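You operate a simulated robot arm through the tools that you are given. There is no shell and no other tool. Be economical: measure what you need, move in short steps, check, and stop when the job is done.

Carry out the task below with a simulated robot arm. There is one attempt and no reset: what you move stays moved.

Task
Put things in order on the table. At the end: the grey can (marked "CANS") is on the wooden trivet; the brown egg from the table stands where the milk bottle stood; the yellow lemon stands where the grey can stood; the milk bottle stands where the yellow lemon stood; whatever was shut is shut again. Leave all else as you found it, and nothing knocked over.

Only the result counts: the job must be done as asked and must still hold three seconds after the hand-in. Knocking over, shifting, dropping, spilling or breaking anything else fails it.

Robot
A 6-joint arm with a two-finger parallel gripper, fixed in place. Base frame: the origin is at the foot of the arm, x ahead of it, y to its left, z up; the work surface is at about z = 0.75. Readings come in m, rad, newtons and seconds.
With the tool pointing down near the work surface it reaches from about 0.18 to 0.64 m from the base axis. Its first joint turns from -1.152 to 1.152 rad. Payload 2.7 kg.
Tool frame: the origin (TCP) lies between the finger pads and is the grasp point; the fingertips stand 0.023 m ahead of it; z points along the fingers, y is the line along which they close. The gripper opens to 0.094 m. The fingers are 0.038 m wide and 0.01 m thick; the gripper's body (0.054 by 0.096 m) begins 0.039 m behind the TCP.
Orientation is that of the tool frame in the base frame, as [roll, pitch, yaw] about the fixed x, y, z axes, in that order (R = Rz(yaw) Ry(pitch) Rx(roll)). With the fingers straight down and closing along the base's y, the tool's x points along the base's -x, its y along +y and its z along -z.

Tools
- The arm moves only by the tool nudge_tool. Its argument "series" is a list of rows, each an object of numbers (a shift or turn left out is 0, a gripper value left out holds the last): "claw": the finger opening in m, from 0 to 0.094; "x", "y", "z": the shift along the tool's x, y, z in m; "rx", "ry", "rz": the turn, a rotation vector about the tool's x, y, z in rad. In form: [{"claw": .., "x": .., "y": .., "z": .., "rx": .., "ry": .., "rz": ..}, ...]. A call has 1 to 8 rows; each row is the pose to reach, as a shift and turn from the pose commanded when the call began, along the tool's axes at that moment. Rows are played at 5 a second. More than 0.05 m and 0.15 rad between two rows, or a gripper value outside its range, and nothing of the call is played. Where a pose cannot be reached the arm comes as near as it can. A force on the tool above 40 N (or 10 N above the force at the start of the call, whichever is more), or a blocked arm, ends the call early, and 0.2 s more pass. The fingers move at their own pace (about 0.045 m/s each) and stop on an object; they squeeze with about 20 N. The grip force told is the motor's: it shows also when the fingers shut on nothing. Time passes only in rows, and 0.2 s behind the last, so rows that repeat a pose let the fingers close. The reply holds the time, the measured pose of the TCP, the force on the tool along the base axes, the opening and the grip force, in the units named above and with some noise.
- Cameras (640 x 400 px; columns grow to the right, rows downward): "scene" is fixed at [0.0853, -0.4377, 1.4022]; the picture's right is [0.69, -0.73, 0.00], its down [-0.42, -0.40, -0.82] and it looks along [0.59, 0.56, -0.58] (base axes); focal length 352 px, centre (320, 200). "wrist" rides on the gripper at [0.086, 0.016, -0.074] in the tool frame; the picture's right is [-0.18, 0.98, 0.00], its down [-0.58, -0.11, -0.81] and it looks along [-0.79, -0.15, 0.59] (tool axes); focal length 243 px, centre (320, 200). There is no depth. A picture from a camera that has moved, and an enlarged one, comes with that camera's place and axes in the base frame and with its lens.
- capture(camera): a new picture of that camera. The clock stands still meanwhile.
- zoom(camera, box): a new picture of the part [left, top, right, bottom] of that camera's present view, enlarged. The clock stands still meanwhile.
- close_job(): hands the job in; it is judged then, once.

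Go step by step. Nothing tells you positions but the pictures and the camera data: compare them with the known pose of the tool, close in by small moves and look again before you grip or let go. The budget is 120 turns and 84 pictures, counting those below and the enlarged ones. Unless the task says otherwise, let go and move clear before handing in, and close with one line.

The tools are called after ">>>" as name(argument=value, ...) on one line, values as JSON. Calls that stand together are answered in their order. nudge_tool: Moves the arm, as the interface text tells. Its arguments: {"type":"object","properties":{"series":{"type":"array","items":{"type":"object","properties":{"claw":{"type":"number"},"x":{"type":"number"},"y":{"type":"number"},"z":{"type":"number"},"rx":{"type":"number"},"ry":{"type":"number"},"rz":{"type":"number"}}}}},"required":["series"]} The other tools are called the same way: capture (camera) takes a picture; zoom (camera, box) takes an enlarged picture of a part of a camera's view; close_job () hands the job in.

At the start:

```text
clock: 0.0
tool_pos: [0.463, -0.0797, 1.1029]
tcp_rot: [-3.141, 0.001, 3.141]
force: [0.5, 1.0, 0.6]
width: 0.0942
grip_force: 0.0
```

scene: 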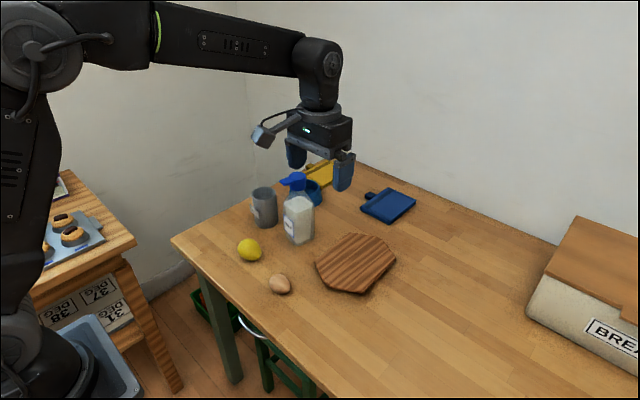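
wrist: 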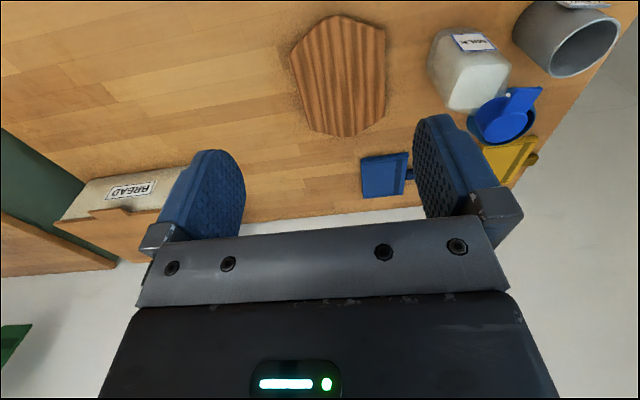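

I see the lemon, the egg, the can, the milk bottle and the trivet on the table. I'll zoom in to measure them more accurately.

>>> zoom(camera="scene", box=[220, 150, 420, 310])

>>> zoom(camera="wrist", box=[400, 0, 640, 150])

```text
2.50 times, centred on (320, 230) of scene
camera zoom: at [0.0853, -0.4377, 1.4022], right [0.69, -0.73, 0.0], down [-0.42, -0.4, -0.82], along [0.59, 0.56, -0.58], focal length 881 px, centre (320, 125)
```

zoom: 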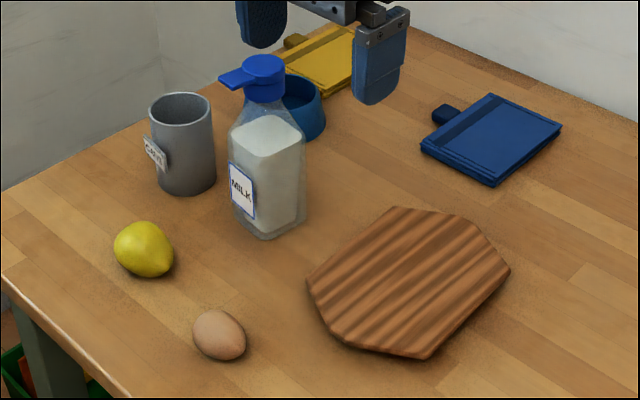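

```text
2.67 times, centred on (520, 75) of wrist
camera zoom: at [0.3749, -0.0653, 1.1774], right [0.18, 0.98, 0.0], down [0.58, -0.11, 0.81], along [0.79, -0.15, -0.59], focal length 647 px, centre (-213, 533)
```

zoom: 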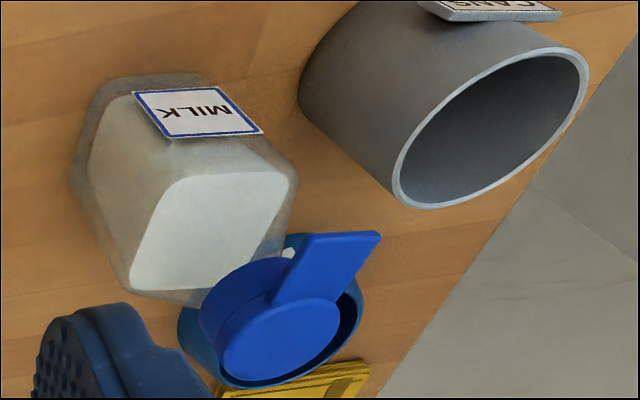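

The can is near (0.565, 0.235), the bottle (0.587, 0.116), the lemon (0.438, 0.145), the egg (0.420, 0.007) and the trivet (0.60, -0.074). First I move high above the can and look.

>>> nudge_tool(series=[{"claw": 0.094, "x": -0.0128, "y": 0.0393, "z": 0.0125}, {"x": -0.0255, "y": 0.0787, "z": 0.025}, {"x": -0.0383, "y": 0.118, "z": 0.0375}, {"x": -0.051, "y": 0.1574, "z": 0.05}, {"x": -0.0638, "y": 0.1967, "z": 0.0625}, {"x": -0.0765, "y": 0.236, "z": 0.075}, {"x": -0.0893, "y": 0.2754, "z": 0.0875}, {"x": -0.102, "y": 0.315, "z": 0.1}])

>>> capture(camera="scene")

>>> capture(camera="wrist")

```text
clock: 1.8
tool_pos: [0.5638, 0.2366, 1.0032]
tcp_rot: [3.141, 0.0, -3.141]
force: [0.5, 0.9, 0.3]
width: 0.094
grip_force: 0.0
```

```text
79 pictures are left
```

scene: 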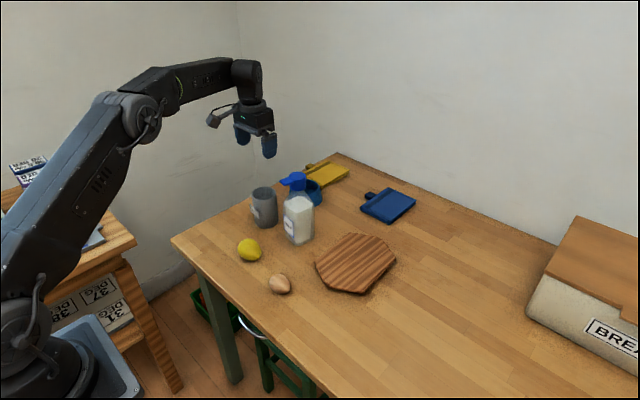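

```text
78 pictures are left
camera wrist: at [0.4772, 0.2519, 1.0785], right [0.18, 0.98, 0.0], down [0.58, -0.11, 0.81], along [0.79, -0.15, -0.59], focal length 243 px, centre (320, 200)
```

wrist: 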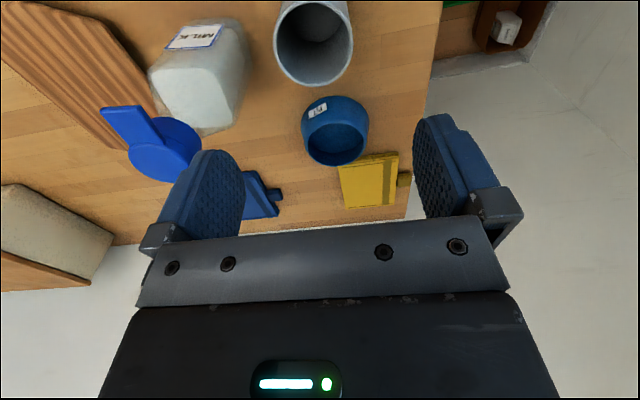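

The wrist view puts the can at about (0.565, 0.231), which matches. I descend to just above the rim and check.

>>> nudge_tool(series=[{"x": -0.001, "y": -0.003, "z": 0.04}, {"x": -0.001, "y": -0.003, "z": 0.08}, {"x": -0.001, "y": -0.003, "z": 0.115}])

>>> zoom(camera="scene", box=[200, 110, 360, 250])

>>> capture(camera="wrist")

```text
clock: 2.6
tool_pos: [0.5655, 0.23, 0.8878]
tcp_rot: [3.142, 0.0, 3.141]
force: [0.0, 0.8, -0.7]
width: 0.0939
grip_force: 0.0
```

```text
2.86 times, centred on (280, 180) of scene
camera zoom: at [0.0853, -0.4377, 1.4022], right [0.69, -0.73, 0.0], down [-0.42, -0.4, -0.82], along [0.59, 0.56, -0.58], focal length 1007 px, centre (434, 257)
```

zoom: 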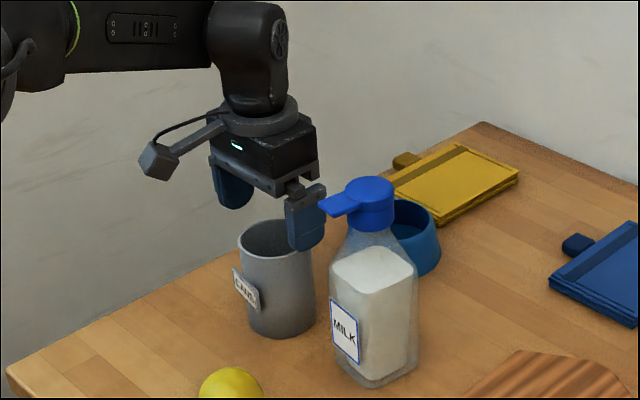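

```text
76 pictures are left
camera wrist: at [0.4788, 0.2463, 0.9621], right [0.18, 0.98, 0.0], down [0.58, -0.11, 0.81], along [0.79, -0.15, -0.59], focal length 243 px, centre (320, 200)
```

wrist: 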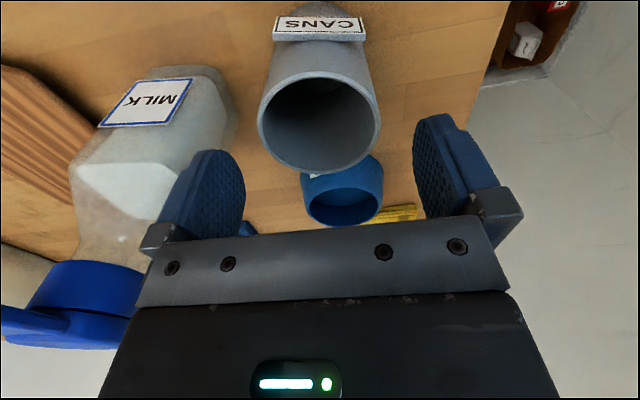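

The rim is centred between the fingers at (0.564, 0.230). I go down and grip.

>>> nudge_tool(series=[{"z": 0.035}, {"z": 0.07}, {"z": 0.07, "claw": 0.04}, {"z": 0.07, "claw": 0.04}, {"z": 0.07, "claw": 0.04}])

```text
clock: 3.8
tool_pos: [0.5659, 0.2299, 0.8193]
tcp_rot: [-3.141, -0.001, 3.139]
force: [0.0, 0.4, 0.0]
width: 0.0668
grip_force: 20.2
```

The can is held at width 0.067. I lift it straight up, well above the bottle.

>>> nudge_tool(series=[{"z": -0.01}, {"z": -0.04}, {"z": -0.085}, {"z": -0.13}, {"z": -0.175}, {"z": -0.22}, {"z": -0.24}])

>>> capture(camera="scene")

```text
clock: 5.4
tool_pos: [0.5643, 0.2292, 1.06]
tcp_rot: [3.14, -0.002, 3.142]
force: [0.5, -0.5, 0.0]
width: 0.0668
grip_force: 19.6
```

```text
75 pictures are left
```

scene: 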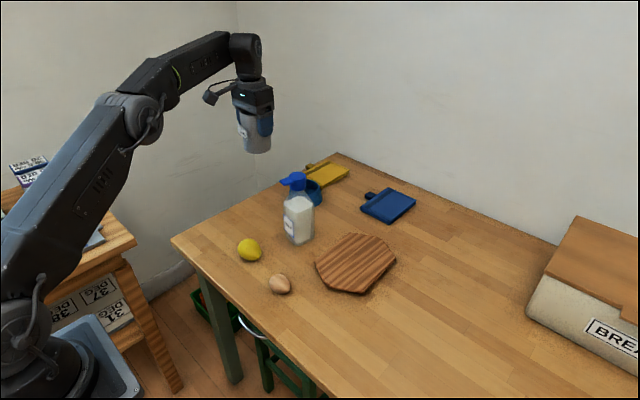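

>>> nudge_tool(series=[{"x": -0.005, "y": -0.038}, {"x": -0.009, "y": -0.076}, {"x": -0.013, "y": -0.114}, {"x": -0.018, "y": -0.152}, {"x": -0.022, "y": -0.19}, {"x": -0.027, "y": -0.228}, {"x": -0.031, "y": -0.266}, {"x": -0.035, "y": -0.301}])

>>> nudge_tool(series=[{"z": 0.04}, {"z": 0.08}, {"z": 0.12}, {"z": 0.16}])

>>> zoom(camera="scene", box=[270, 120, 430, 310])

>>> capture(camera="wrist")

```text
clock: 7.2
tool_pos: [0.5992, -0.0706, 1.059]
tcp_rot: [3.141, 0.001, -3.14]
force: [-0.4, -0.8, -0.4]
width: 0.067
grip_force: 19.9
```

```text
clock: 8.2
tool_pos: [0.598, -0.0681, 0.8965]
tcp_rot: [3.141, 0.001, -3.14]
force: [0.3, 0.5, -0.2]
width: 0.0671
grip_force: 20.0
```

```text
2.11 times, centred on (350, 215) of scene
camera zoom: at [0.0853, -0.4377, 1.4022], right [0.69, -0.73, 0.0], down [-0.42, -0.4, -0.82], along [0.59, 0.56, -0.58], focal length 742 px, centre (257, 168)
```

zoom: 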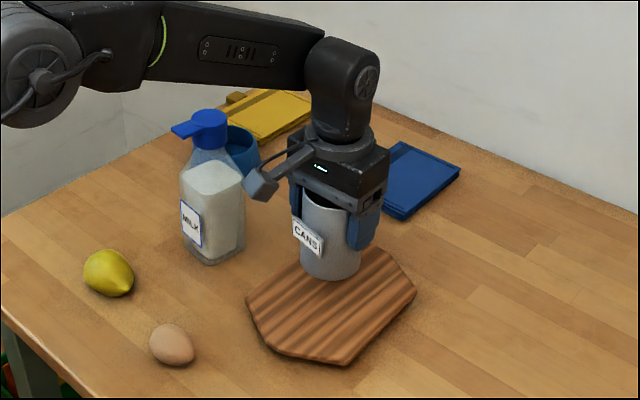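

```text
73 pictures are left
camera wrist: at [0.5112, -0.0532, 0.9705], right [0.18, 0.98, 0.0], down [0.58, -0.11, 0.81], along [0.79, -0.15, -0.59], focal length 243 px, centre (320, 200)
```

wrist: 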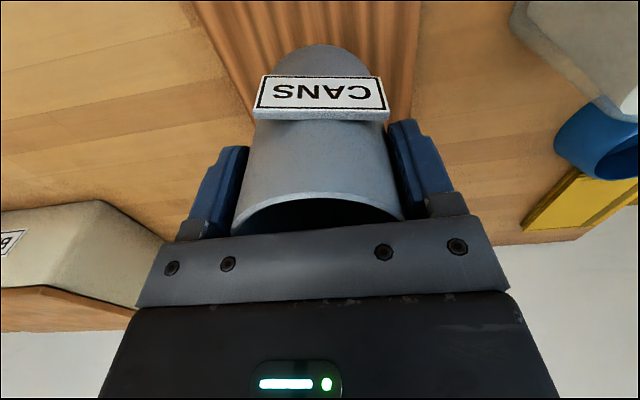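

The can hangs over the trivet. I lower it in fine steps until it touches.

>>> nudge_tool(series=[{"z": 0.03}, {"z": 0.045}])

>>> zoom(camera="scene", box=[310, 190, 410, 300])

```text
clock: 8.8
tool_pos: [0.5992, -0.0706, 0.8522]
tcp_rot: [-3.141, -0.001, 3.14]
force: [-0.6, -0.5, -0.7]
width: 0.0671
grip_force: 19.5
```

```text
3.64 times, centred on (360, 245) of scene
camera zoom: at [0.0853, -0.4377, 1.4022], right [0.69, -0.73, 0.0], down [-0.42, -0.4, -0.82], along [0.59, 0.56, -0.58], focal length 1281 px, centre (174, 36)
```

zoom: 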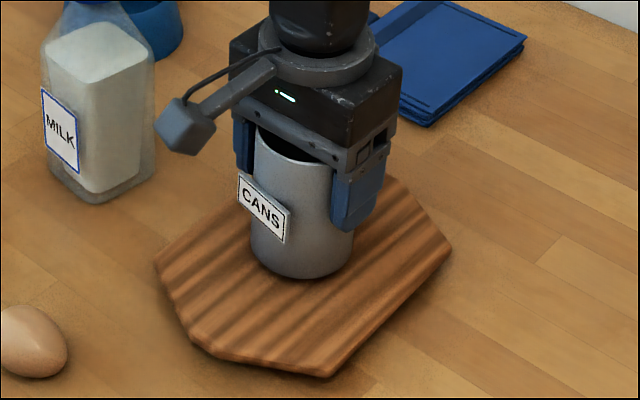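

>>> nudge_tool(series=[{"z": 0.003}, {"z": 0.006}, {"z": 0.009}, {"z": 0.011}, {"z": 0.013}])

```text
clock: 10.0
tool_pos: [0.6005, -0.0703, 0.841]
tcp_rot: [3.141, 0.004, -3.141]
force: [-2.1, 0.1, 13.9]
width: 0.0668
grip_force: 20.3
```

Contact is made: 14 N up at z = 0.841. I ease off slightly and release.

>>> nudge_tool(series=[{"z": -0.001}, {"z": -0.001, "claw": 0.075}, {"z": -0.001, "claw": 0.094}, {"z": -0.001, "claw": 0.094}, {"z": -0.001, "claw": 0.094}])

>>> nudge_tool(series=[{"z": -0.03}, {"z": -0.075}, {"z": -0.12}, {"z": -0.16}])

>>> zoom(camera="scene", box=[220, 150, 420, 310])

```text
clock: 11.2
tool_pos: [0.6, -0.0694, 0.841]
tcp_rot: [3.14, 0.001, 3.141]
force: [-0.2, 0.1, 0.2]
width: 0.094
grip_force: 0.1
```

```text
clock: 12.2
tool_pos: [0.5991, -0.0699, 1.0003]
tcp_rot: [-3.141, -0.001, -3.141]
force: [-0.2, -0.1, 1.2]
width: 0.0941
grip_force: 0.0
```

```text
2.50 times, centred on (320, 230) of scene
camera zoom: at [0.0853, -0.4377, 1.4022], right [0.69, -0.73, 0.0], down [-0.42, -0.4, -0.82], along [0.59, 0.56, -0.58], focal length 881 px, centre (320, 125)
```

zoom: 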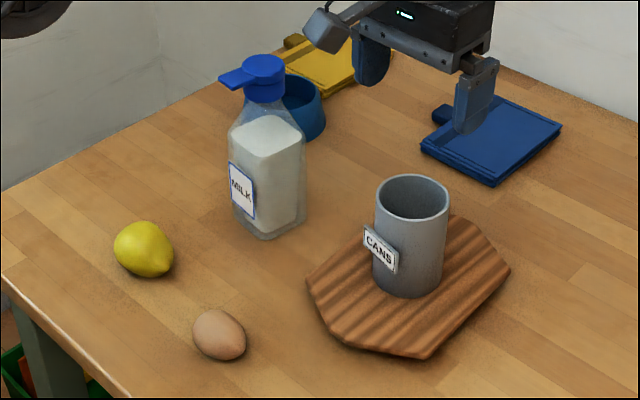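

The can stands in the middle of the trivet. Next I move above the lemon.

>>> nudge_tool(series=[{"x": 0.0268, "y": 0.0358}, {"x": 0.0537, "y": 0.0717}, {"x": 0.0805, "y": 0.1075}, {"x": 0.1073, "y": 0.1433}, {"x": 0.1342, "y": 0.1792}, {"x": 0.161, "y": 0.215, "z": 0.03}, {"x": 0.161, "y": 0.215, "z": 0.07}, {"x": 0.161, "y": 0.215, "z": 0.11}])

>>> capture(camera="wrist")

>>> zoom(camera="scene", box=[210, 180, 310, 300])

```text
refused: row 6 steps farther than a row can; nothing moved
```

```text
70 pictures are left
camera wrist: at [0.5122, -0.0546, 1.0756], right [0.18, 0.98, 0.0], down [0.58, -0.11, 0.81], along [0.79, -0.15, -0.59], focal length 243 px, centre (320, 200)
```

wrist: 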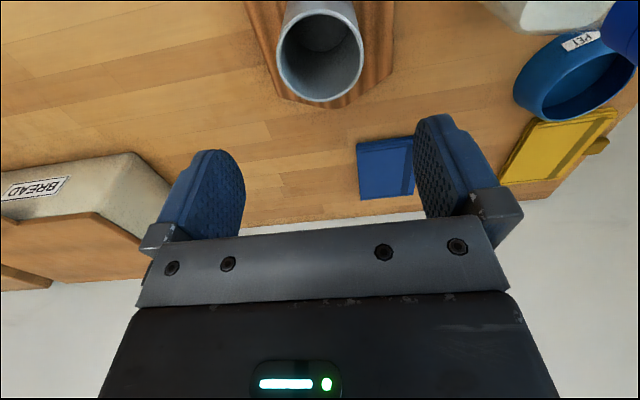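

```text
3.33 times, centred on (260, 240) of scene
camera zoom: at [0.0853, -0.4377, 1.4022], right [0.69, -0.73, 0.0], down [-0.42, -0.4, -0.82], along [0.59, 0.56, -0.58], focal length 1175 px, centre (520, 67)
```

zoom: 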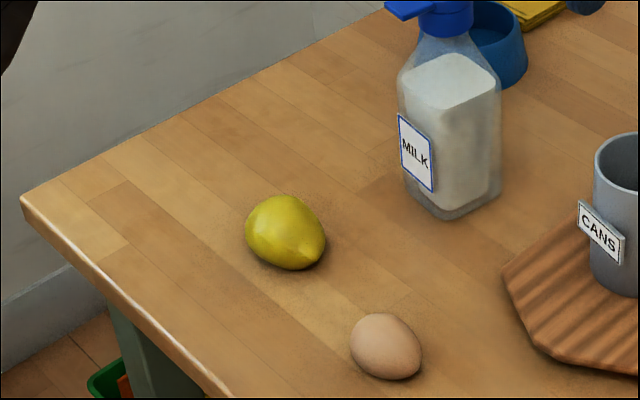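

>>> nudge_tool(series=[{"x": 0.0268, "y": 0.0358}, {"x": 0.0537, "y": 0.0717}, {"x": 0.0805, "y": 0.1075}, {"x": 0.1073, "y": 0.1433}, {"x": 0.1342, "y": 0.1792}, {"x": 0.161, "y": 0.215}, {"x": 0.181, "y": 0.215, "z": 0.02}])

>>> capture(camera="wrist")

```text
clock: 13.8
tool_pos: [0.416, 0.1452, 0.9802]
tcp_rot: [3.14, -0.001, 3.141]
force: [0.2, -0.3, 0.5]
width: 0.0942
grip_force: 0.2
```

```text
68 pictures are left
camera wrist: at [0.3291, 0.1609, 1.0551], right [0.18, 0.98, 0.0], down [0.58, -0.11, 0.81], along [0.79, -0.15, -0.59], focal length 243 px, centre (320, 200)
```

wrist: 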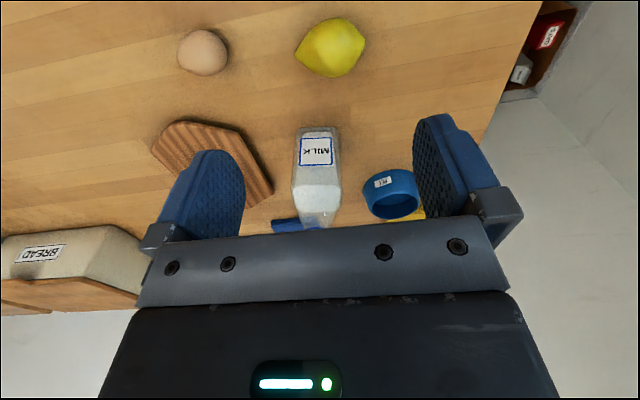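

The lemon is at about (0.438, 0.149), with its long axis along y. I turn the gripper 90° so it closes along x, with the camera going to the +y side.

>>> nudge_tool(series=[{"x": -0.005, "y": 0.001, "rz": 0.14}, {"x": -0.01, "y": 0.002, "rz": 0.28}, {"x": -0.015, "y": 0.003, "rz": 0.42}, {"x": -0.022, "y": 0.004, "rz": 0.56}, {"x": -0.022, "y": 0.004, "rz": 0.7}, {"x": -0.022, "y": 0.004, "rz": 0.84}, {"x": -0.022, "y": 0.004, "rz": 0.98}, {"x": -0.022, "y": 0.004, "rz": 1.12}])

>>> nudge_tool(series=[{"rz": 0.14}, {"rz": 0.28}, {"rz": 0.42}, {"rz": 0.451}])

>>> nudge_tool(series=[{"z": 0.04}, {"z": 0.08}, {"z": 0.11}])

>>> capture(camera="wrist")

>>> zoom(camera="scene", box=[190, 160, 330, 300])

```text
clock: 15.6
tool_pos: [0.4381, 0.1503, 0.9806]
tcp_rot: [-3.14, 0.001, 2.02]
force: [-0.5, -0.1, 0.2]
width: 0.0942
grip_force: 0.0
```

```text
clock: 16.6
tool_pos: [0.4401, 0.1489, 0.9796]
tcp_rot: [3.141, 0.0, 1.568]
force: [-0.1, 0.0, -0.8]
width: 0.0939
grip_force: 0.1
```

```text
clock: 17.4
tool_pos: [0.4426, 0.1483, 0.8717]
tcp_rot: [-3.141, 0.0, 1.571]
force: [-0.9, 0.8, -0.6]
width: 0.0941
grip_force: 0.1
```

```text
67 pictures are left
camera wrist: at [0.4579, 0.2335, 0.9463], right [0.98, -0.18, 0.0], down [-0.11, -0.58, 0.81], along [-0.15, -0.79, -0.59], focal length 243 px, centre (320, 200)
```

wrist: 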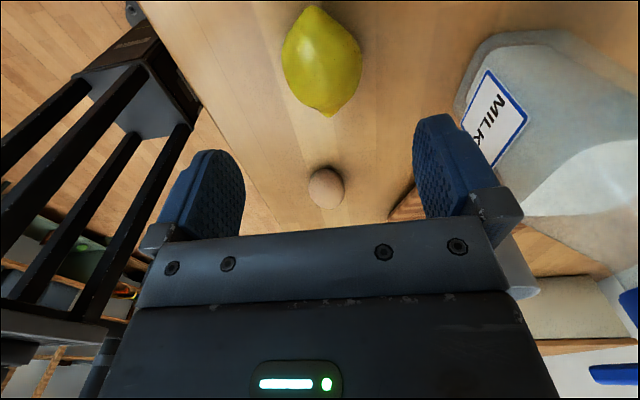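

```text
2.86 times, centred on (260, 230) of scene
camera zoom: at [0.0853, -0.4377, 1.4022], right [0.69, -0.73, 0.0], down [-0.42, -0.4, -0.82], along [0.59, 0.56, -0.58], focal length 1007 px, centre (491, 114)
```

zoom: 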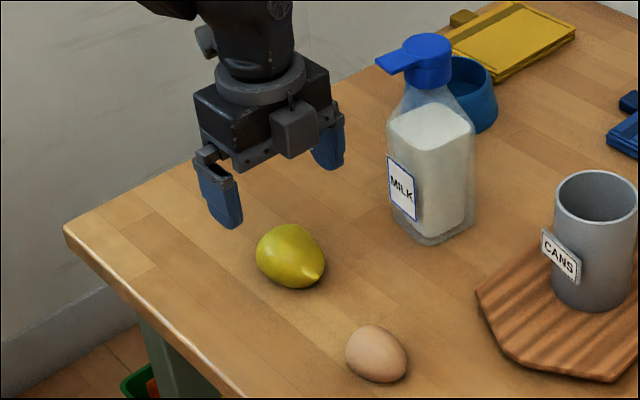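

The lemon is centred between the fingers at about (0.442, 0.150). I go down and grip it.

>>> nudge_tool(series=[{"z": 0.04}, {"z": 0.075}, {"z": 0.09}, {"z": 0.09, "claw": 0.03}, {"z": 0.09, "claw": 0.03}, {"z": 0.09, "claw": 0.03}, {"z": 0.09, "claw": 0.03}])

>>> zoom(camera="scene", box=[190, 160, 330, 300])

>>> capture(camera="wrist")

```text
clock: 19.0
tool_pos: [0.4398, 0.1483, 0.7813]
tcp_rot: [-3.141, 0.0, 1.57]
force: [-0.3, -0.3, -0.5]
width: 0.0547
grip_force: 20.0
```

```text
2.86 times, centred on (260, 230) of scene
camera zoom: at [0.0853, -0.4377, 1.4022], right [0.69, -0.73, 0.0], down [-0.42, -0.4, -0.82], along [0.59, 0.56, -0.58], focal length 1007 px, centre (491, 114)
```

zoom: 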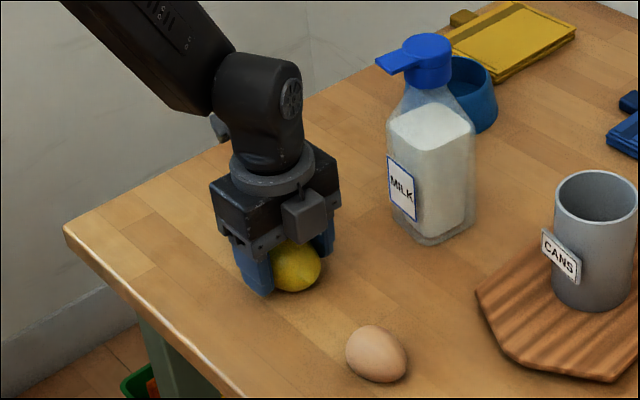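

```text
64 pictures are left
camera wrist: at [0.4562, 0.2344, 0.8562], right [0.98, -0.18, 0.0], down [-0.11, -0.58, 0.81], along [-0.15, -0.79, -0.59], focal length 243 px, centre (320, 200)
```

wrist: 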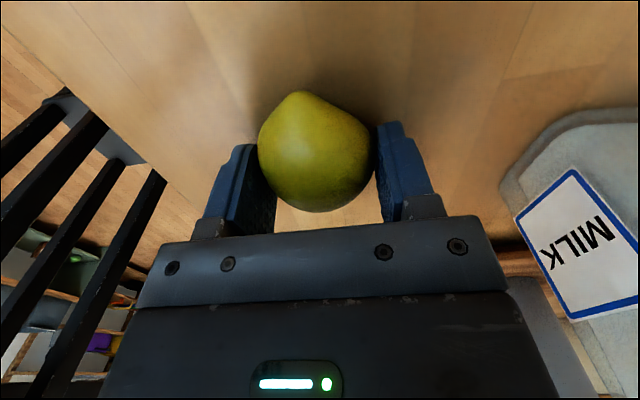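

The lemon is held at (0.440, 0.150), width 0.055. I lift it and carry it to the can's old spot, going +y first and then +x to stay clear of the bottle.

>>> nudge_tool(series=[{"z": -0.01}, {"z": -0.05}, {"z": -0.095}, {"x": 0.042, "z": -0.1}, {"x": 0.082, "z": -0.1}, {"x": 0.082, "y": 0.045, "z": -0.1}, {"x": 0.082, "y": 0.09, "z": -0.1}, {"x": 0.082, "y": 0.125, "z": -0.1}])

>>> capture(camera="scene")

>>> capture(camera="wrist")

```text
clock: 20.8
tool_pos: [0.5668, 0.231, 0.8802]
tcp_rot: [-3.139, 0.002, 1.573]
force: [-0.7, -0.1, -0.1]
width: 0.0543
grip_force: 20.0
```

```text
63 pictures are left
```

scene: 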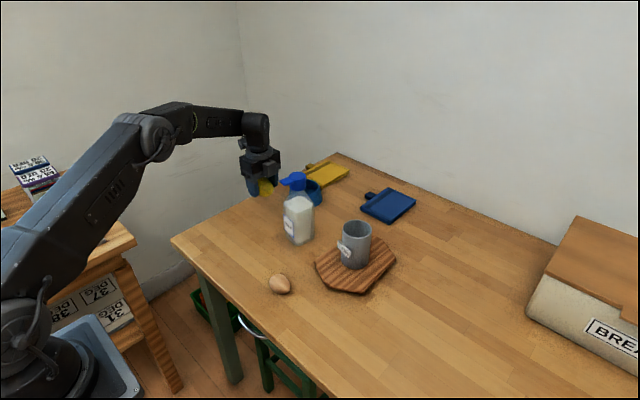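

```text
62 pictures are left
camera wrist: at [0.5831, 0.3172, 0.9547], right [0.98, -0.18, 0.0], down [-0.11, -0.58, 0.81], along [-0.15, -0.79, -0.59], focal length 243 px, centre (320, 200)
```

wrist: 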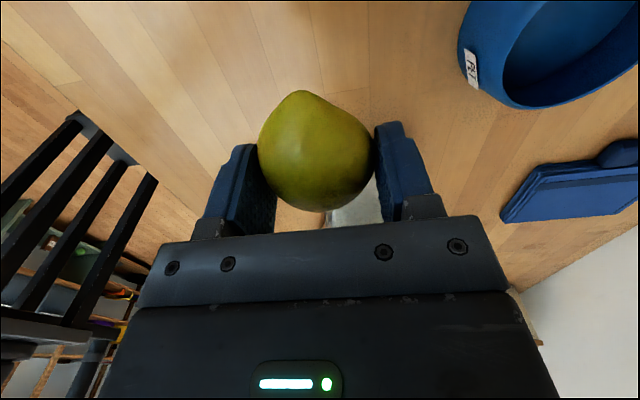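

I lower the lemon to its grip height and release.

>>> nudge_tool(series=[{"y": -0.002, "z": 0.04}, {"y": -0.002, "z": 0.08}, {"y": -0.002, "z": 0.093}, {"y": -0.002, "z": 0.098}, {"y": -0.002, "z": 0.098}])

>>> nudge_tool(series=[{"claw": 0.058}, {"claw": 0.065}, {"claw": 0.08}, {"claw": 0.088}, {"claw": 0.088, "z": -0.02}, {"z": -0.06}, {"z": -0.1}, {"z": -0.13}])

>>> capture(camera="wrist")

>>> zoom(camera="scene", box=[220, 150, 420, 310])

```text
clock: 22.0
tool_pos: [0.5647, 0.2307, 0.7819]
tcp_rot: [3.141, -0.001, 1.571]
force: [-0.7, 0.3, -0.9]
width: 0.0545
grip_force: 19.8
```

```text
clock: 23.8
tool_pos: [0.5636, 0.232, 0.9137]
tcp_rot: [-3.141, -0.001, 1.572]
force: [0.1, -0.4, 0.1]
width: 0.0879
grip_force: 0.1
```

```text
61 pictures are left
camera wrist: at [0.5797, 0.3175, 0.9887], right [0.98, -0.18, 0.0], down [-0.11, -0.58, 0.81], along [-0.15, -0.79, -0.59], focal length 243 px, centre (320, 200)
```

wrist: 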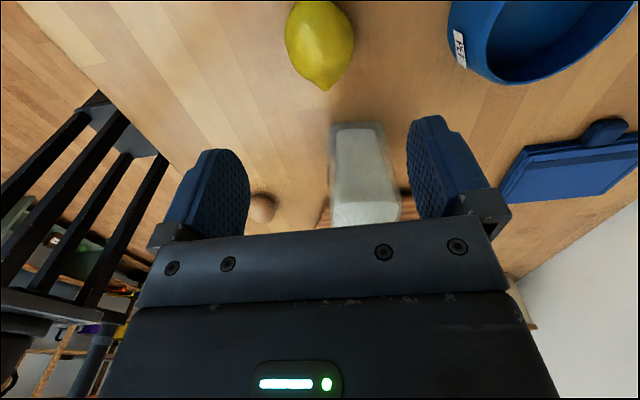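

```text
2.50 times, centred on (320, 230) of scene
camera zoom: at [0.0853, -0.4377, 1.4022], right [0.69, -0.73, 0.0], down [-0.42, -0.4, -0.82], along [0.59, 0.56, -0.58], focal length 881 px, centre (320, 125)
```

zoom: 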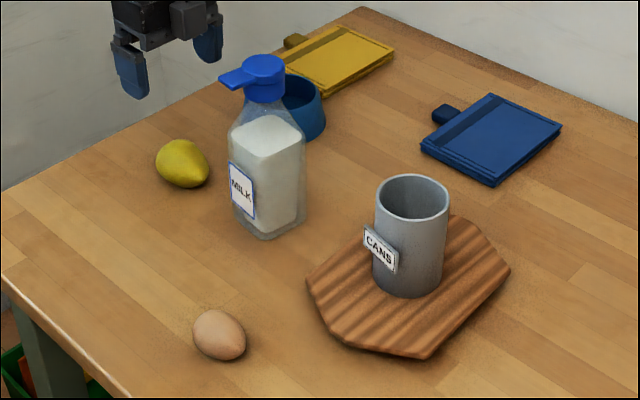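

The lemon stands on the can's old spot. For the bottle I'll grip the body from the front with a tilted tool, so I first back away and turn the gripper back.

>>> nudge_tool(series=[{"y": -0.04, "z": -0.02}, {"y": -0.08, "z": -0.04}, {"y": -0.12, "z": -0.06}, {"y": -0.164, "z": -0.07}, {"y": -0.194, "z": -0.08, "x": -0.03}, {"y": -0.194, "z": -0.08, "x": -0.07}, {"y": -0.194, "z": -0.08, "x": -0.115}])

>>> nudge_tool(series=[{"rz": -0.14}, {"rz": -0.28}, {"rz": -0.42}, {"rz": -0.56}, {"rz": -0.7}, {"rz": -0.84}, {"rz": -0.98}, {"rz": -1.12}])

>>> nudge_tool(series=[{"rz": -0.14}, {"rz": -0.28}, {"rz": -0.42}, {"rz": -0.451}])

>>> capture(camera="wrist")

```text
clock: 25.4
tool_pos: [0.3682, 0.1164, 0.9924]
tcp_rot: [-3.141, 0.0, 1.57]
force: [-0.3, -0.2, -0.5]
width: 0.0879
grip_force: 0.0
```

```text
clock: 27.2
tool_pos: [0.3687, 0.1163, 0.9926]
tcp_rot: [3.141, -0.001, 2.694]
force: [-0.2, 0.0, 0.1]
width: 0.0879
grip_force: 0.0
```

```text
clock: 28.2
tool_pos: [0.369, 0.1172, 0.9919]
tcp_rot: [3.141, 0.0, -3.139]
force: [-0.8, 0.0, -0.5]
width: 0.0881
grip_force: 0.1
```

```text
59 pictures are left
camera wrist: at [0.2828, 0.1321, 1.0669], right [0.18, 0.98, 0.0], down [0.58, -0.11, 0.81], along [0.79, -0.15, -0.59], focal length 243 px, centre (320, 200)
```

wrist: 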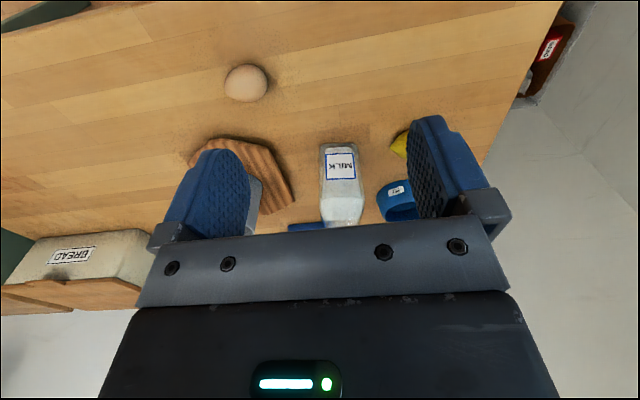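

Now I tilt the tool forward by about 60° while moving a bit ahead, still well short of the bottle.

>>> nudge_tool(series=[{"claw": 0.09, "x": -0.006, "ry": -0.131}, {"x": -0.012, "ry": -0.262}, {"x": -0.018, "ry": -0.393}, {"x": -0.024, "ry": -0.524}, {"x": -0.03, "ry": -0.655}, {"x": -0.036, "ry": -0.786}, {"x": -0.042, "ry": -0.917}, {"x": -0.05, "ry": -1.047}])

>>> capture(camera="scene")

>>> capture(camera="wrist")

```text
clock: 30.0
tool_pos: [0.4192, 0.1166, 0.9922]
tcp_rot: [3.14, 1.048, 3.14]
force: [-1.1, -0.2, -0.2]
width: 0.0904
grip_force: 0.1
out of reach, approached as far as the arm can: row 5, 6
```

```text
58 pictures are left
```

scene: 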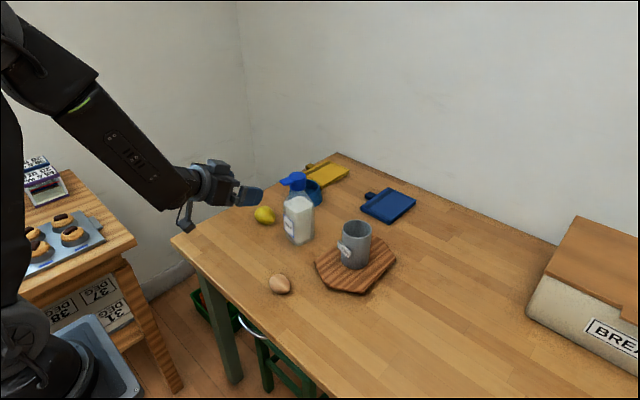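

```text
57 pictures are left
camera wrist: at [0.3117, 0.1317, 0.9551], right [0.09, 0.98, 0.16], down [-0.41, -0.11, 0.91], along [0.91, -0.15, 0.39], focal length 243 px, centre (320, 200)
```

wrist: 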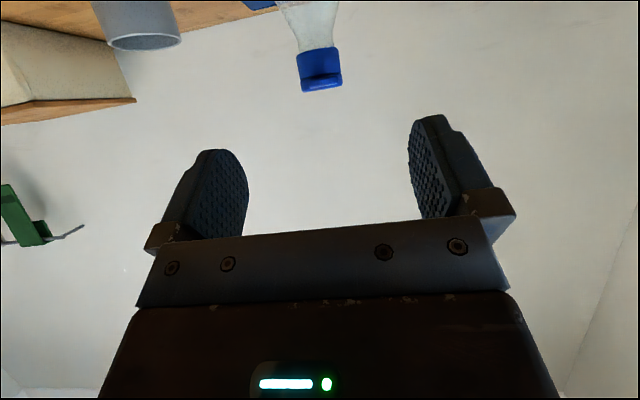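

The tilt is reached. Before picking the bottle I test that the release pose at the lemon's empty spot is reachable with this tilt.

>>> nudge_tool(series=[{"x": 0.034, "y": 0.008, "z": 0.0213}, {"x": 0.0678, "y": 0.016, "z": 0.0426}, {"x": 0.1017, "y": 0.025, "z": 0.064}, {"x": 0.1356, "y": 0.033, "z": 0.0852}])

>>> capture(camera="scene")

>>> capture(camera="wrist")

```text
clock: 31.0
tool_pos: [0.4523, 0.1683, 0.8595]
tcp_rot: [-3.06, 1.035, -3.078]
force: [-0.4, -0.1, 0.8]
width: 0.0899
grip_force: 0.0
out of reach, approached as far as the arm can: row 2, 3, 4
```

```text
56 pictures are left
```

scene: 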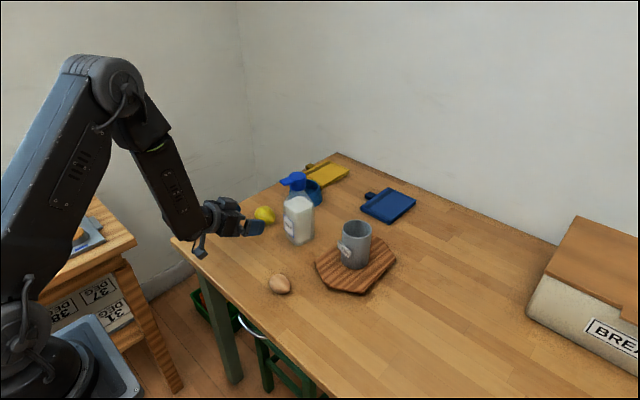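

```text
55 pictures are left
camera wrist: at [0.3442, 0.1823, 0.8223], right [0.1, 0.99, 0.12], down [-0.4, -0.07, 0.91], along [0.91, -0.14, 0.39], focal length 243 px, centre (320, 200)
```

wrist: 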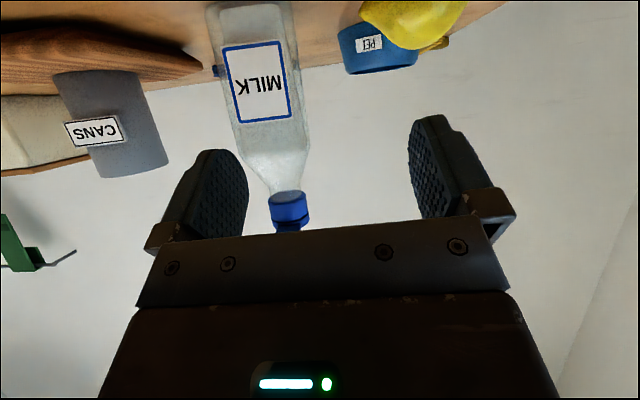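

That release pose is out of reach with the tilt. Instead I'll take the bottle from straight above by its 42 mm cap, with a tiny lift first to confirm it holds as one piece. I retreat upward first.

>>> nudge_tool(series=[{"x": -0.034, "y": -0.008, "z": -0.0213}, {"x": -0.0678, "y": -0.016, "z": -0.0426}, {"x": -0.1017, "y": -0.025, "z": -0.064}, {"x": -0.1356, "y": -0.033, "z": -0.0852}])

```text
clock: 32.0
tool_pos: [0.4426, 0.1354, 1.0157]
tcp_rot: [-3.14, 1.047, -3.14]
force: [-0.5, -0.6, 1.1]
width: 0.0899
grip_force: 0.0
out of reach, approached as far as the arm can: row 1
```

>>> nudge_tool(series=[{"x": -0.006, "z": -0.004, "ry": 0.131}, {"x": -0.012, "z": -0.008, "ry": 0.262}, {"x": -0.018, "z": -0.011, "ry": 0.393}, {"x": -0.026, "z": -0.015, "ry": 0.524}, {"x": -0.026, "z": -0.015, "ry": 0.655}, {"x": -0.026, "z": -0.015, "ry": 0.786}, {"x": -0.026, "z": -0.015, "ry": 0.917}, {"x": -0.026, "z": -0.015, "ry": 1.047}])

>>> capture(camera="scene")

```text
clock: 33.8
tool_pos: [0.4448, 0.1353, 1.0468]
tcp_rot: [-3.141, -0.001, -3.14]
force: [-0.5, 1.2, 0.6]
width: 0.0901
grip_force: 0.1
out of reach, approached as far as the arm can: row 3
```

```text
54 pictures are left
```

scene: 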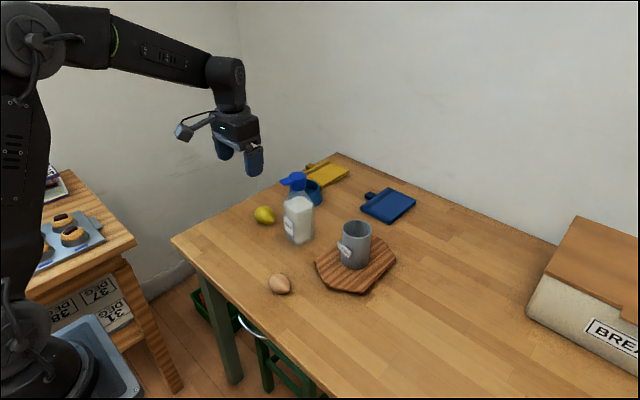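

>>> nudge_tool(series=[{"x": -0.04, "y": -0.006}, {"x": -0.08, "y": -0.012}, {"x": -0.115, "y": -0.019, "rz": 0.1}, {"x": -0.115, "y": -0.019, "rz": 0.2}, {"x": -0.115, "y": -0.019, "rz": 0.35}])

>>> capture(camera="wrist")

>>> zoom(camera="scene", box=[250, 110, 370, 260])

```text
clock: 35.0
tool_pos: [0.5592, 0.1149, 1.0468]
tcp_rot: [3.141, -0.001, 2.789]
force: [-0.4, -0.2, -0.9]
width: 0.0899
grip_force: 0.0
```

```text
53 pictures are left
camera wrist: at [0.4837, 0.1591, 1.1221], right [0.51, 0.86, 0.0], down [0.51, -0.3, 0.81], along [0.69, -0.41, -0.59], focal length 243 px, centre (320, 200)
```

wrist: 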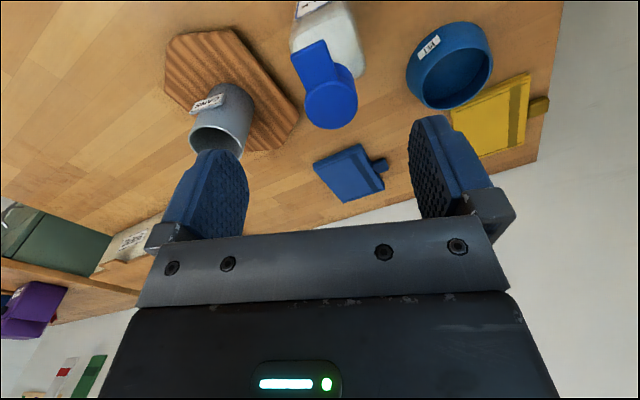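

```text
2.67 times, centred on (310, 185) of scene
camera zoom: at [0.0853, -0.4377, 1.4022], right [0.69, -0.73, 0.0], down [-0.42, -0.4, -0.82], along [0.59, 0.56, -0.58], focal length 940 px, centre (347, 240)
```

zoom: 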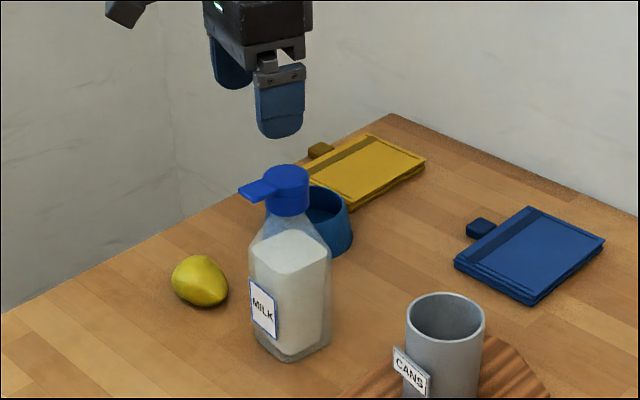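

The cap is near (0.580, 0.113), top about 0.946, with the handle pointing to -x. I move over it, straighten up and look closer.

>>> nudge_tool(series=[{"claw": 0.094, "x": -0.0195, "y": 0.005, "rz": -0.12}, {"x": -0.0195, "y": 0.005, "z": 0.01, "rz": -0.22}, {"x": -0.0195, "y": 0.005, "z": 0.035, "rz": -0.22}])

>>> capture(camera="wrist")

>>> zoom(camera="scene", box=[260, 110, 340, 220])

```text
clock: 35.8
tool_pos: [0.5791, 0.1134, 1.0107]
tcp_rot: [-3.141, 0.0, 3.014]
force: [0.9, 0.2, -0.4]
width: 0.0941
grip_force: 0.0
```

```text
51 pictures are left
camera wrist: at [0.4954, 0.1397, 1.0858], right [0.31, 0.95, 0.0], down [0.56, -0.18, 0.81], along [0.77, -0.25, -0.59], focal length 243 px, centre (320, 200)
```

wrist: 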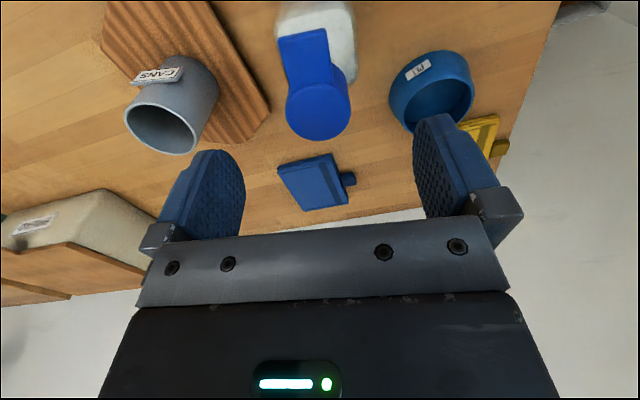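

```text
3.64 times, centred on (300, 165) of scene
camera zoom: at [0.0853, -0.4377, 1.4022], right [0.69, -0.73, 0.0], down [-0.42, -0.4, -0.82], along [0.59, 0.56, -0.58], focal length 1281 px, centre (393, 327)
```

zoom: 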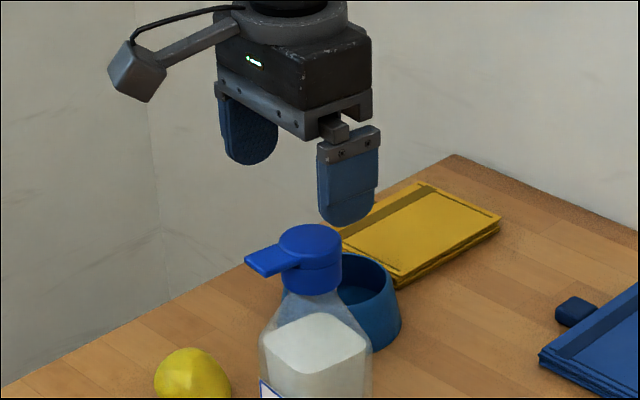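

The two views agree on a cap centre of (0.5825, 0.111), top 0.946. I descend around it and check before closing.

>>> nudge_tool(series=[{"x": -0.0038, "y": -0.002, "z": 0.03}, {"x": -0.0038, "y": -0.002, "z": 0.06}, {"x": -0.0038, "y": -0.002, "z": 0.087}])

>>> capture(camera="wrist")

>>> zoom(camera="scene", box=[250, 130, 350, 255])

```text
clock: 36.6
tool_pos: [0.5822, 0.1114, 0.9233]
tcp_rot: [3.14, 0.0, 3.012]
force: [0.0, 0.7, -0.4]
width: 0.0939
grip_force: 0.0
```

```text
49 pictures are left
camera wrist: at [0.4985, 0.1379, 0.998], right [0.31, 0.95, 0.0], down [0.56, -0.18, 0.81], along [0.77, -0.25, -0.59], focal length 243 px, centre (320, 200)
```

wrist: 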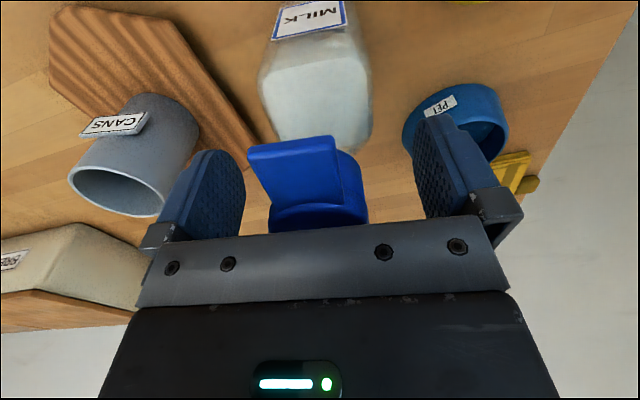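

```text
3.20 times, centred on (300, 192) of scene
camera zoom: at [0.0853, -0.4377, 1.4022], right [0.69, -0.73, 0.0], down [-0.42, -0.4, -0.82], along [0.59, 0.56, -0.58], focal length 1128 px, centre (384, 224)
```

zoom: 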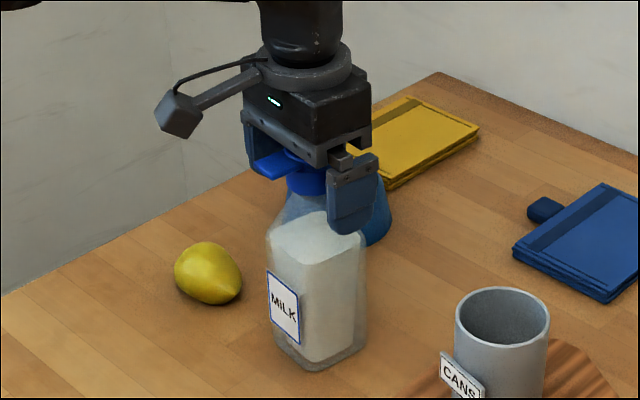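

The handle runs out between the fingers and the palm is clear. I close on the cap, then lift it just 4 mm as a test.

>>> nudge_tool(series=[{"claw": 0.02}, {"claw": 0.02}, {"claw": 0.02}, {"claw": 0.02}, {"claw": 0.02}])

>>> nudge_tool(series=[{"z": -0.002}, {"z": -0.004}, {"z": -0.005}])

>>> zoom(camera="scene", box=[250, 130, 350, 255])

```text
clock: 37.8
tool_pos: [0.5823, 0.1115, 0.9227]
tcp_rot: [-3.141, -0.002, 3.011]
force: [-0.8, -2.1, -0.3]
width: 0.0419
grip_force: 19.9
```

```text
clock: 38.6
tool_pos: [0.5832, 0.1117, 0.9292]
tcp_rot: [-3.142, -0.001, 3.012]
force: [0.3, -0.6, -3.8]
width: 0.042
grip_force: 20.5
```

```text
3.20 times, centred on (300, 192) of scene
camera zoom: at [0.0854, -0.4377, 1.4022], right [0.69, -0.73, 0.0], down [-0.42, -0.4, -0.82], along [0.59, 0.56, -0.58], focal length 1128 px, centre (384, 224)
```

zoom: 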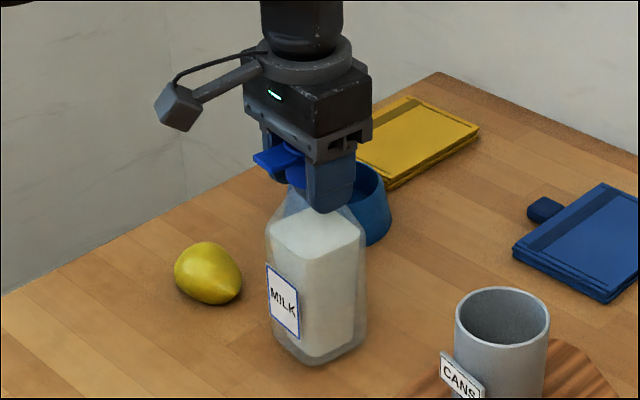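

The whole bottle lifted as one piece (about 3.8 N). I carry it gently to the lemon's old spot at (0.440, 0.150).

>>> nudge_tool(series=[{"z": -0.015}, {"z": -0.03}, {"x": 0.02, "y": 0.0027, "z": -0.035}, {"x": 0.045, "y": 0.006, "z": -0.035}, {"x": 0.075, "y": 0.0101, "z": -0.035}, {"x": 0.105, "y": 0.0142, "z": -0.035}, {"x": 0.13, "y": 0.0176, "z": -0.035}, {"x": 0.1457, "y": 0.0197, "z": -0.035}])

>>> zoom(camera="scene", box=[180, 130, 340, 300])

```text
clock: 40.4
tool_pos: [0.4403, 0.1495, 0.9636]
tcp_rot: [3.141, 0.002, 3.011]
force: [0.3, -0.3, -4.2]
width: 0.0419
grip_force: 20.0
```

```text
2.35 times, centred on (260, 215) of scene
camera zoom: at [0.0854, -0.4377, 1.4023], right [0.69, -0.73, 0.0], down [-0.42, -0.4, -0.82], along [0.59, 0.56, -0.58], focal length 829 px, centre (461, 165)
```

zoom: 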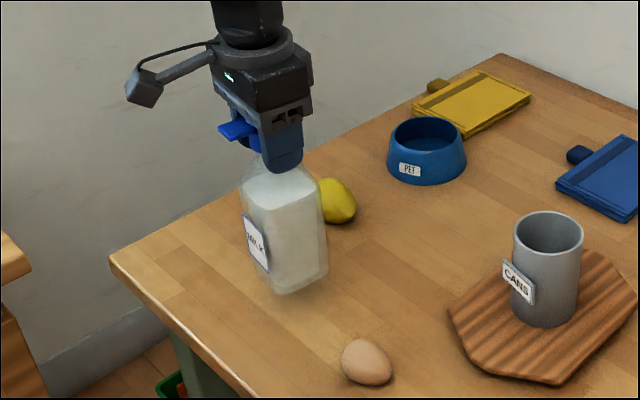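

>>> nudge_tool(series=[{"z": 0.02}, {"z": 0.033}, {"z": 0.037}, {"z": 0.039}, {"z": 0.041}, {"z": 0.041}])

>>> zoom(camera="scene", box=[180, 130, 340, 300])

```text
clock: 41.8
tool_pos: [0.4419, 0.1495, 0.924]
tcp_rot: [3.14, 0.001, 3.013]
force: [-0.2, -1.3, 0.3]
width: 0.0421
grip_force: 20.2
```

```text
2.35 times, centred on (260, 215) of scene
camera zoom: at [0.0853, -0.4377, 1.4022], right [0.69, -0.73, 0.0], down [-0.42, -0.4, -0.82], along [0.59, 0.56, -0.58], focal length 829 px, centre (461, 165)
```

zoom: 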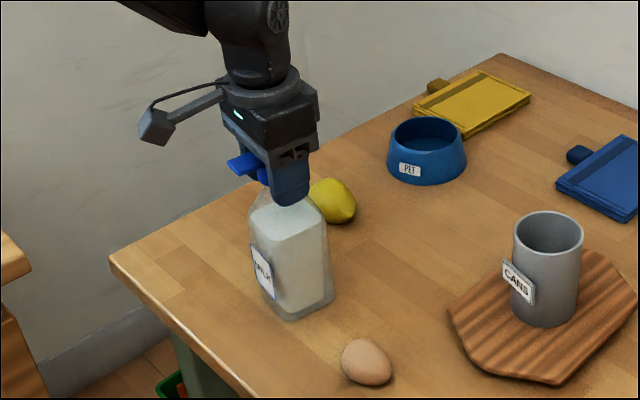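

The weight is off, so the bottle stands on the table. I release and rise straight up.

>>> nudge_tool(series=[{"claw": 0.05}, {"claw": 0.065}, {"claw": 0.085}, {"claw": 0.094}, {"claw": 0.094}])

>>> nudge_tool(series=[{"z": -0.02}, {"z": -0.05}, {"z": -0.09}, {"z": -0.12}])

>>> zoom(camera="scene", box=[180, 130, 340, 300])

```text
clock: 43.0
tool_pos: [0.4416, 0.1494, 0.9234]
tcp_rot: [3.141, 0.0, 3.013]
force: [0.4, 0.5, 0.5]
width: 0.0939
grip_force: 0.2
```

```text
clock: 44.0
tool_pos: [0.4411, 0.1497, 1.0428]
tcp_rot: [-3.141, -0.001, 3.012]
force: [-0.7, 0.1, -0.4]
width: 0.0942
grip_force: 0.0
```

```text
2.35 times, centred on (260, 215) of scene
camera zoom: at [0.0853, -0.4377, 1.4022], right [0.69, -0.73, 0.0], down [-0.42, -0.4, -0.82], along [0.59, 0.56, -0.58], focal length 829 px, centre (461, 165)
```

zoom: 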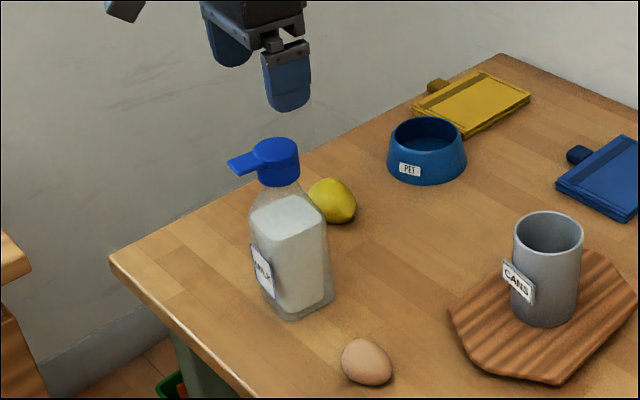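

The bottle stands upright. Next is the egg at about (0.42, 0.01); I move above it to look.

>>> nudge_tool(series=[{"x": 0.0055, "y": -0.036}, {"x": 0.011, "y": -0.072}, {"x": 0.0165, "y": -0.108}, {"x": 0.0219, "y": -0.144}, {"x": 0.0219, "y": -0.144, "z": 0.04}, {"x": 0.0219, "y": -0.144, "z": 0.08}])

>>> capture(camera="wrist")

>>> zoom(camera="scene", box=[240, 240, 320, 320])

```text
clock: 45.4
tool_pos: [0.402, 0.0088, 0.963]
tcp_rot: [3.141, 0.002, 3.015]
force: [0.6, 0.7, 0.1]
width: 0.094
grip_force: 0.1
```

```text
43 pictures are left
camera wrist: at [0.3168, 0.0357, 1.038], right [0.31, 0.95, 0.0], down [0.56, -0.18, 0.81], along [0.77, -0.25, -0.59], focal length 243 px, centre (320, 200)
```

wrist: 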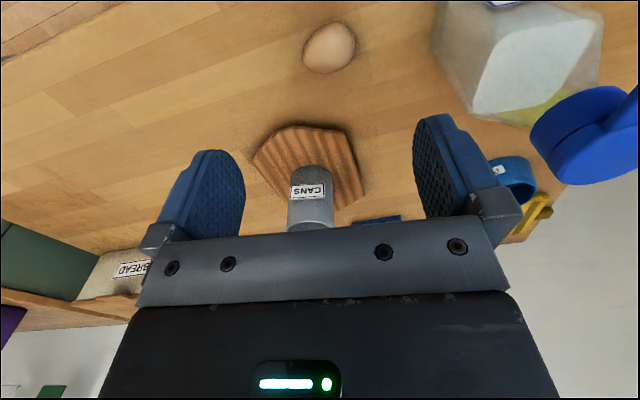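

```text
5.00 times, centred on (280, 280) of scene
camera zoom: at [0.0853, -0.4377, 1.4022], right [0.69, -0.73, 0.0], down [-0.42, -0.4, -0.82], along [0.59, 0.56, -0.58], focal length 1762 px, centre (520, -200)
```

zoom: 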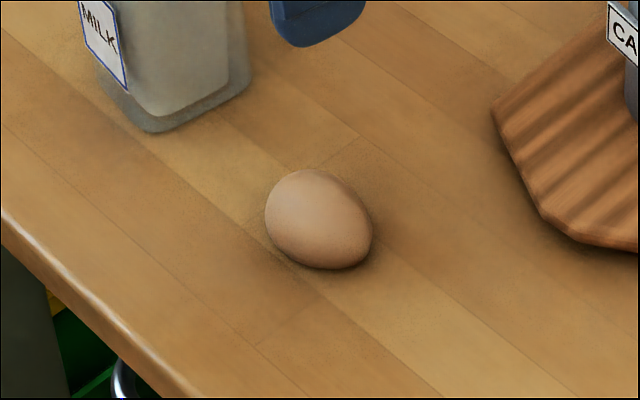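

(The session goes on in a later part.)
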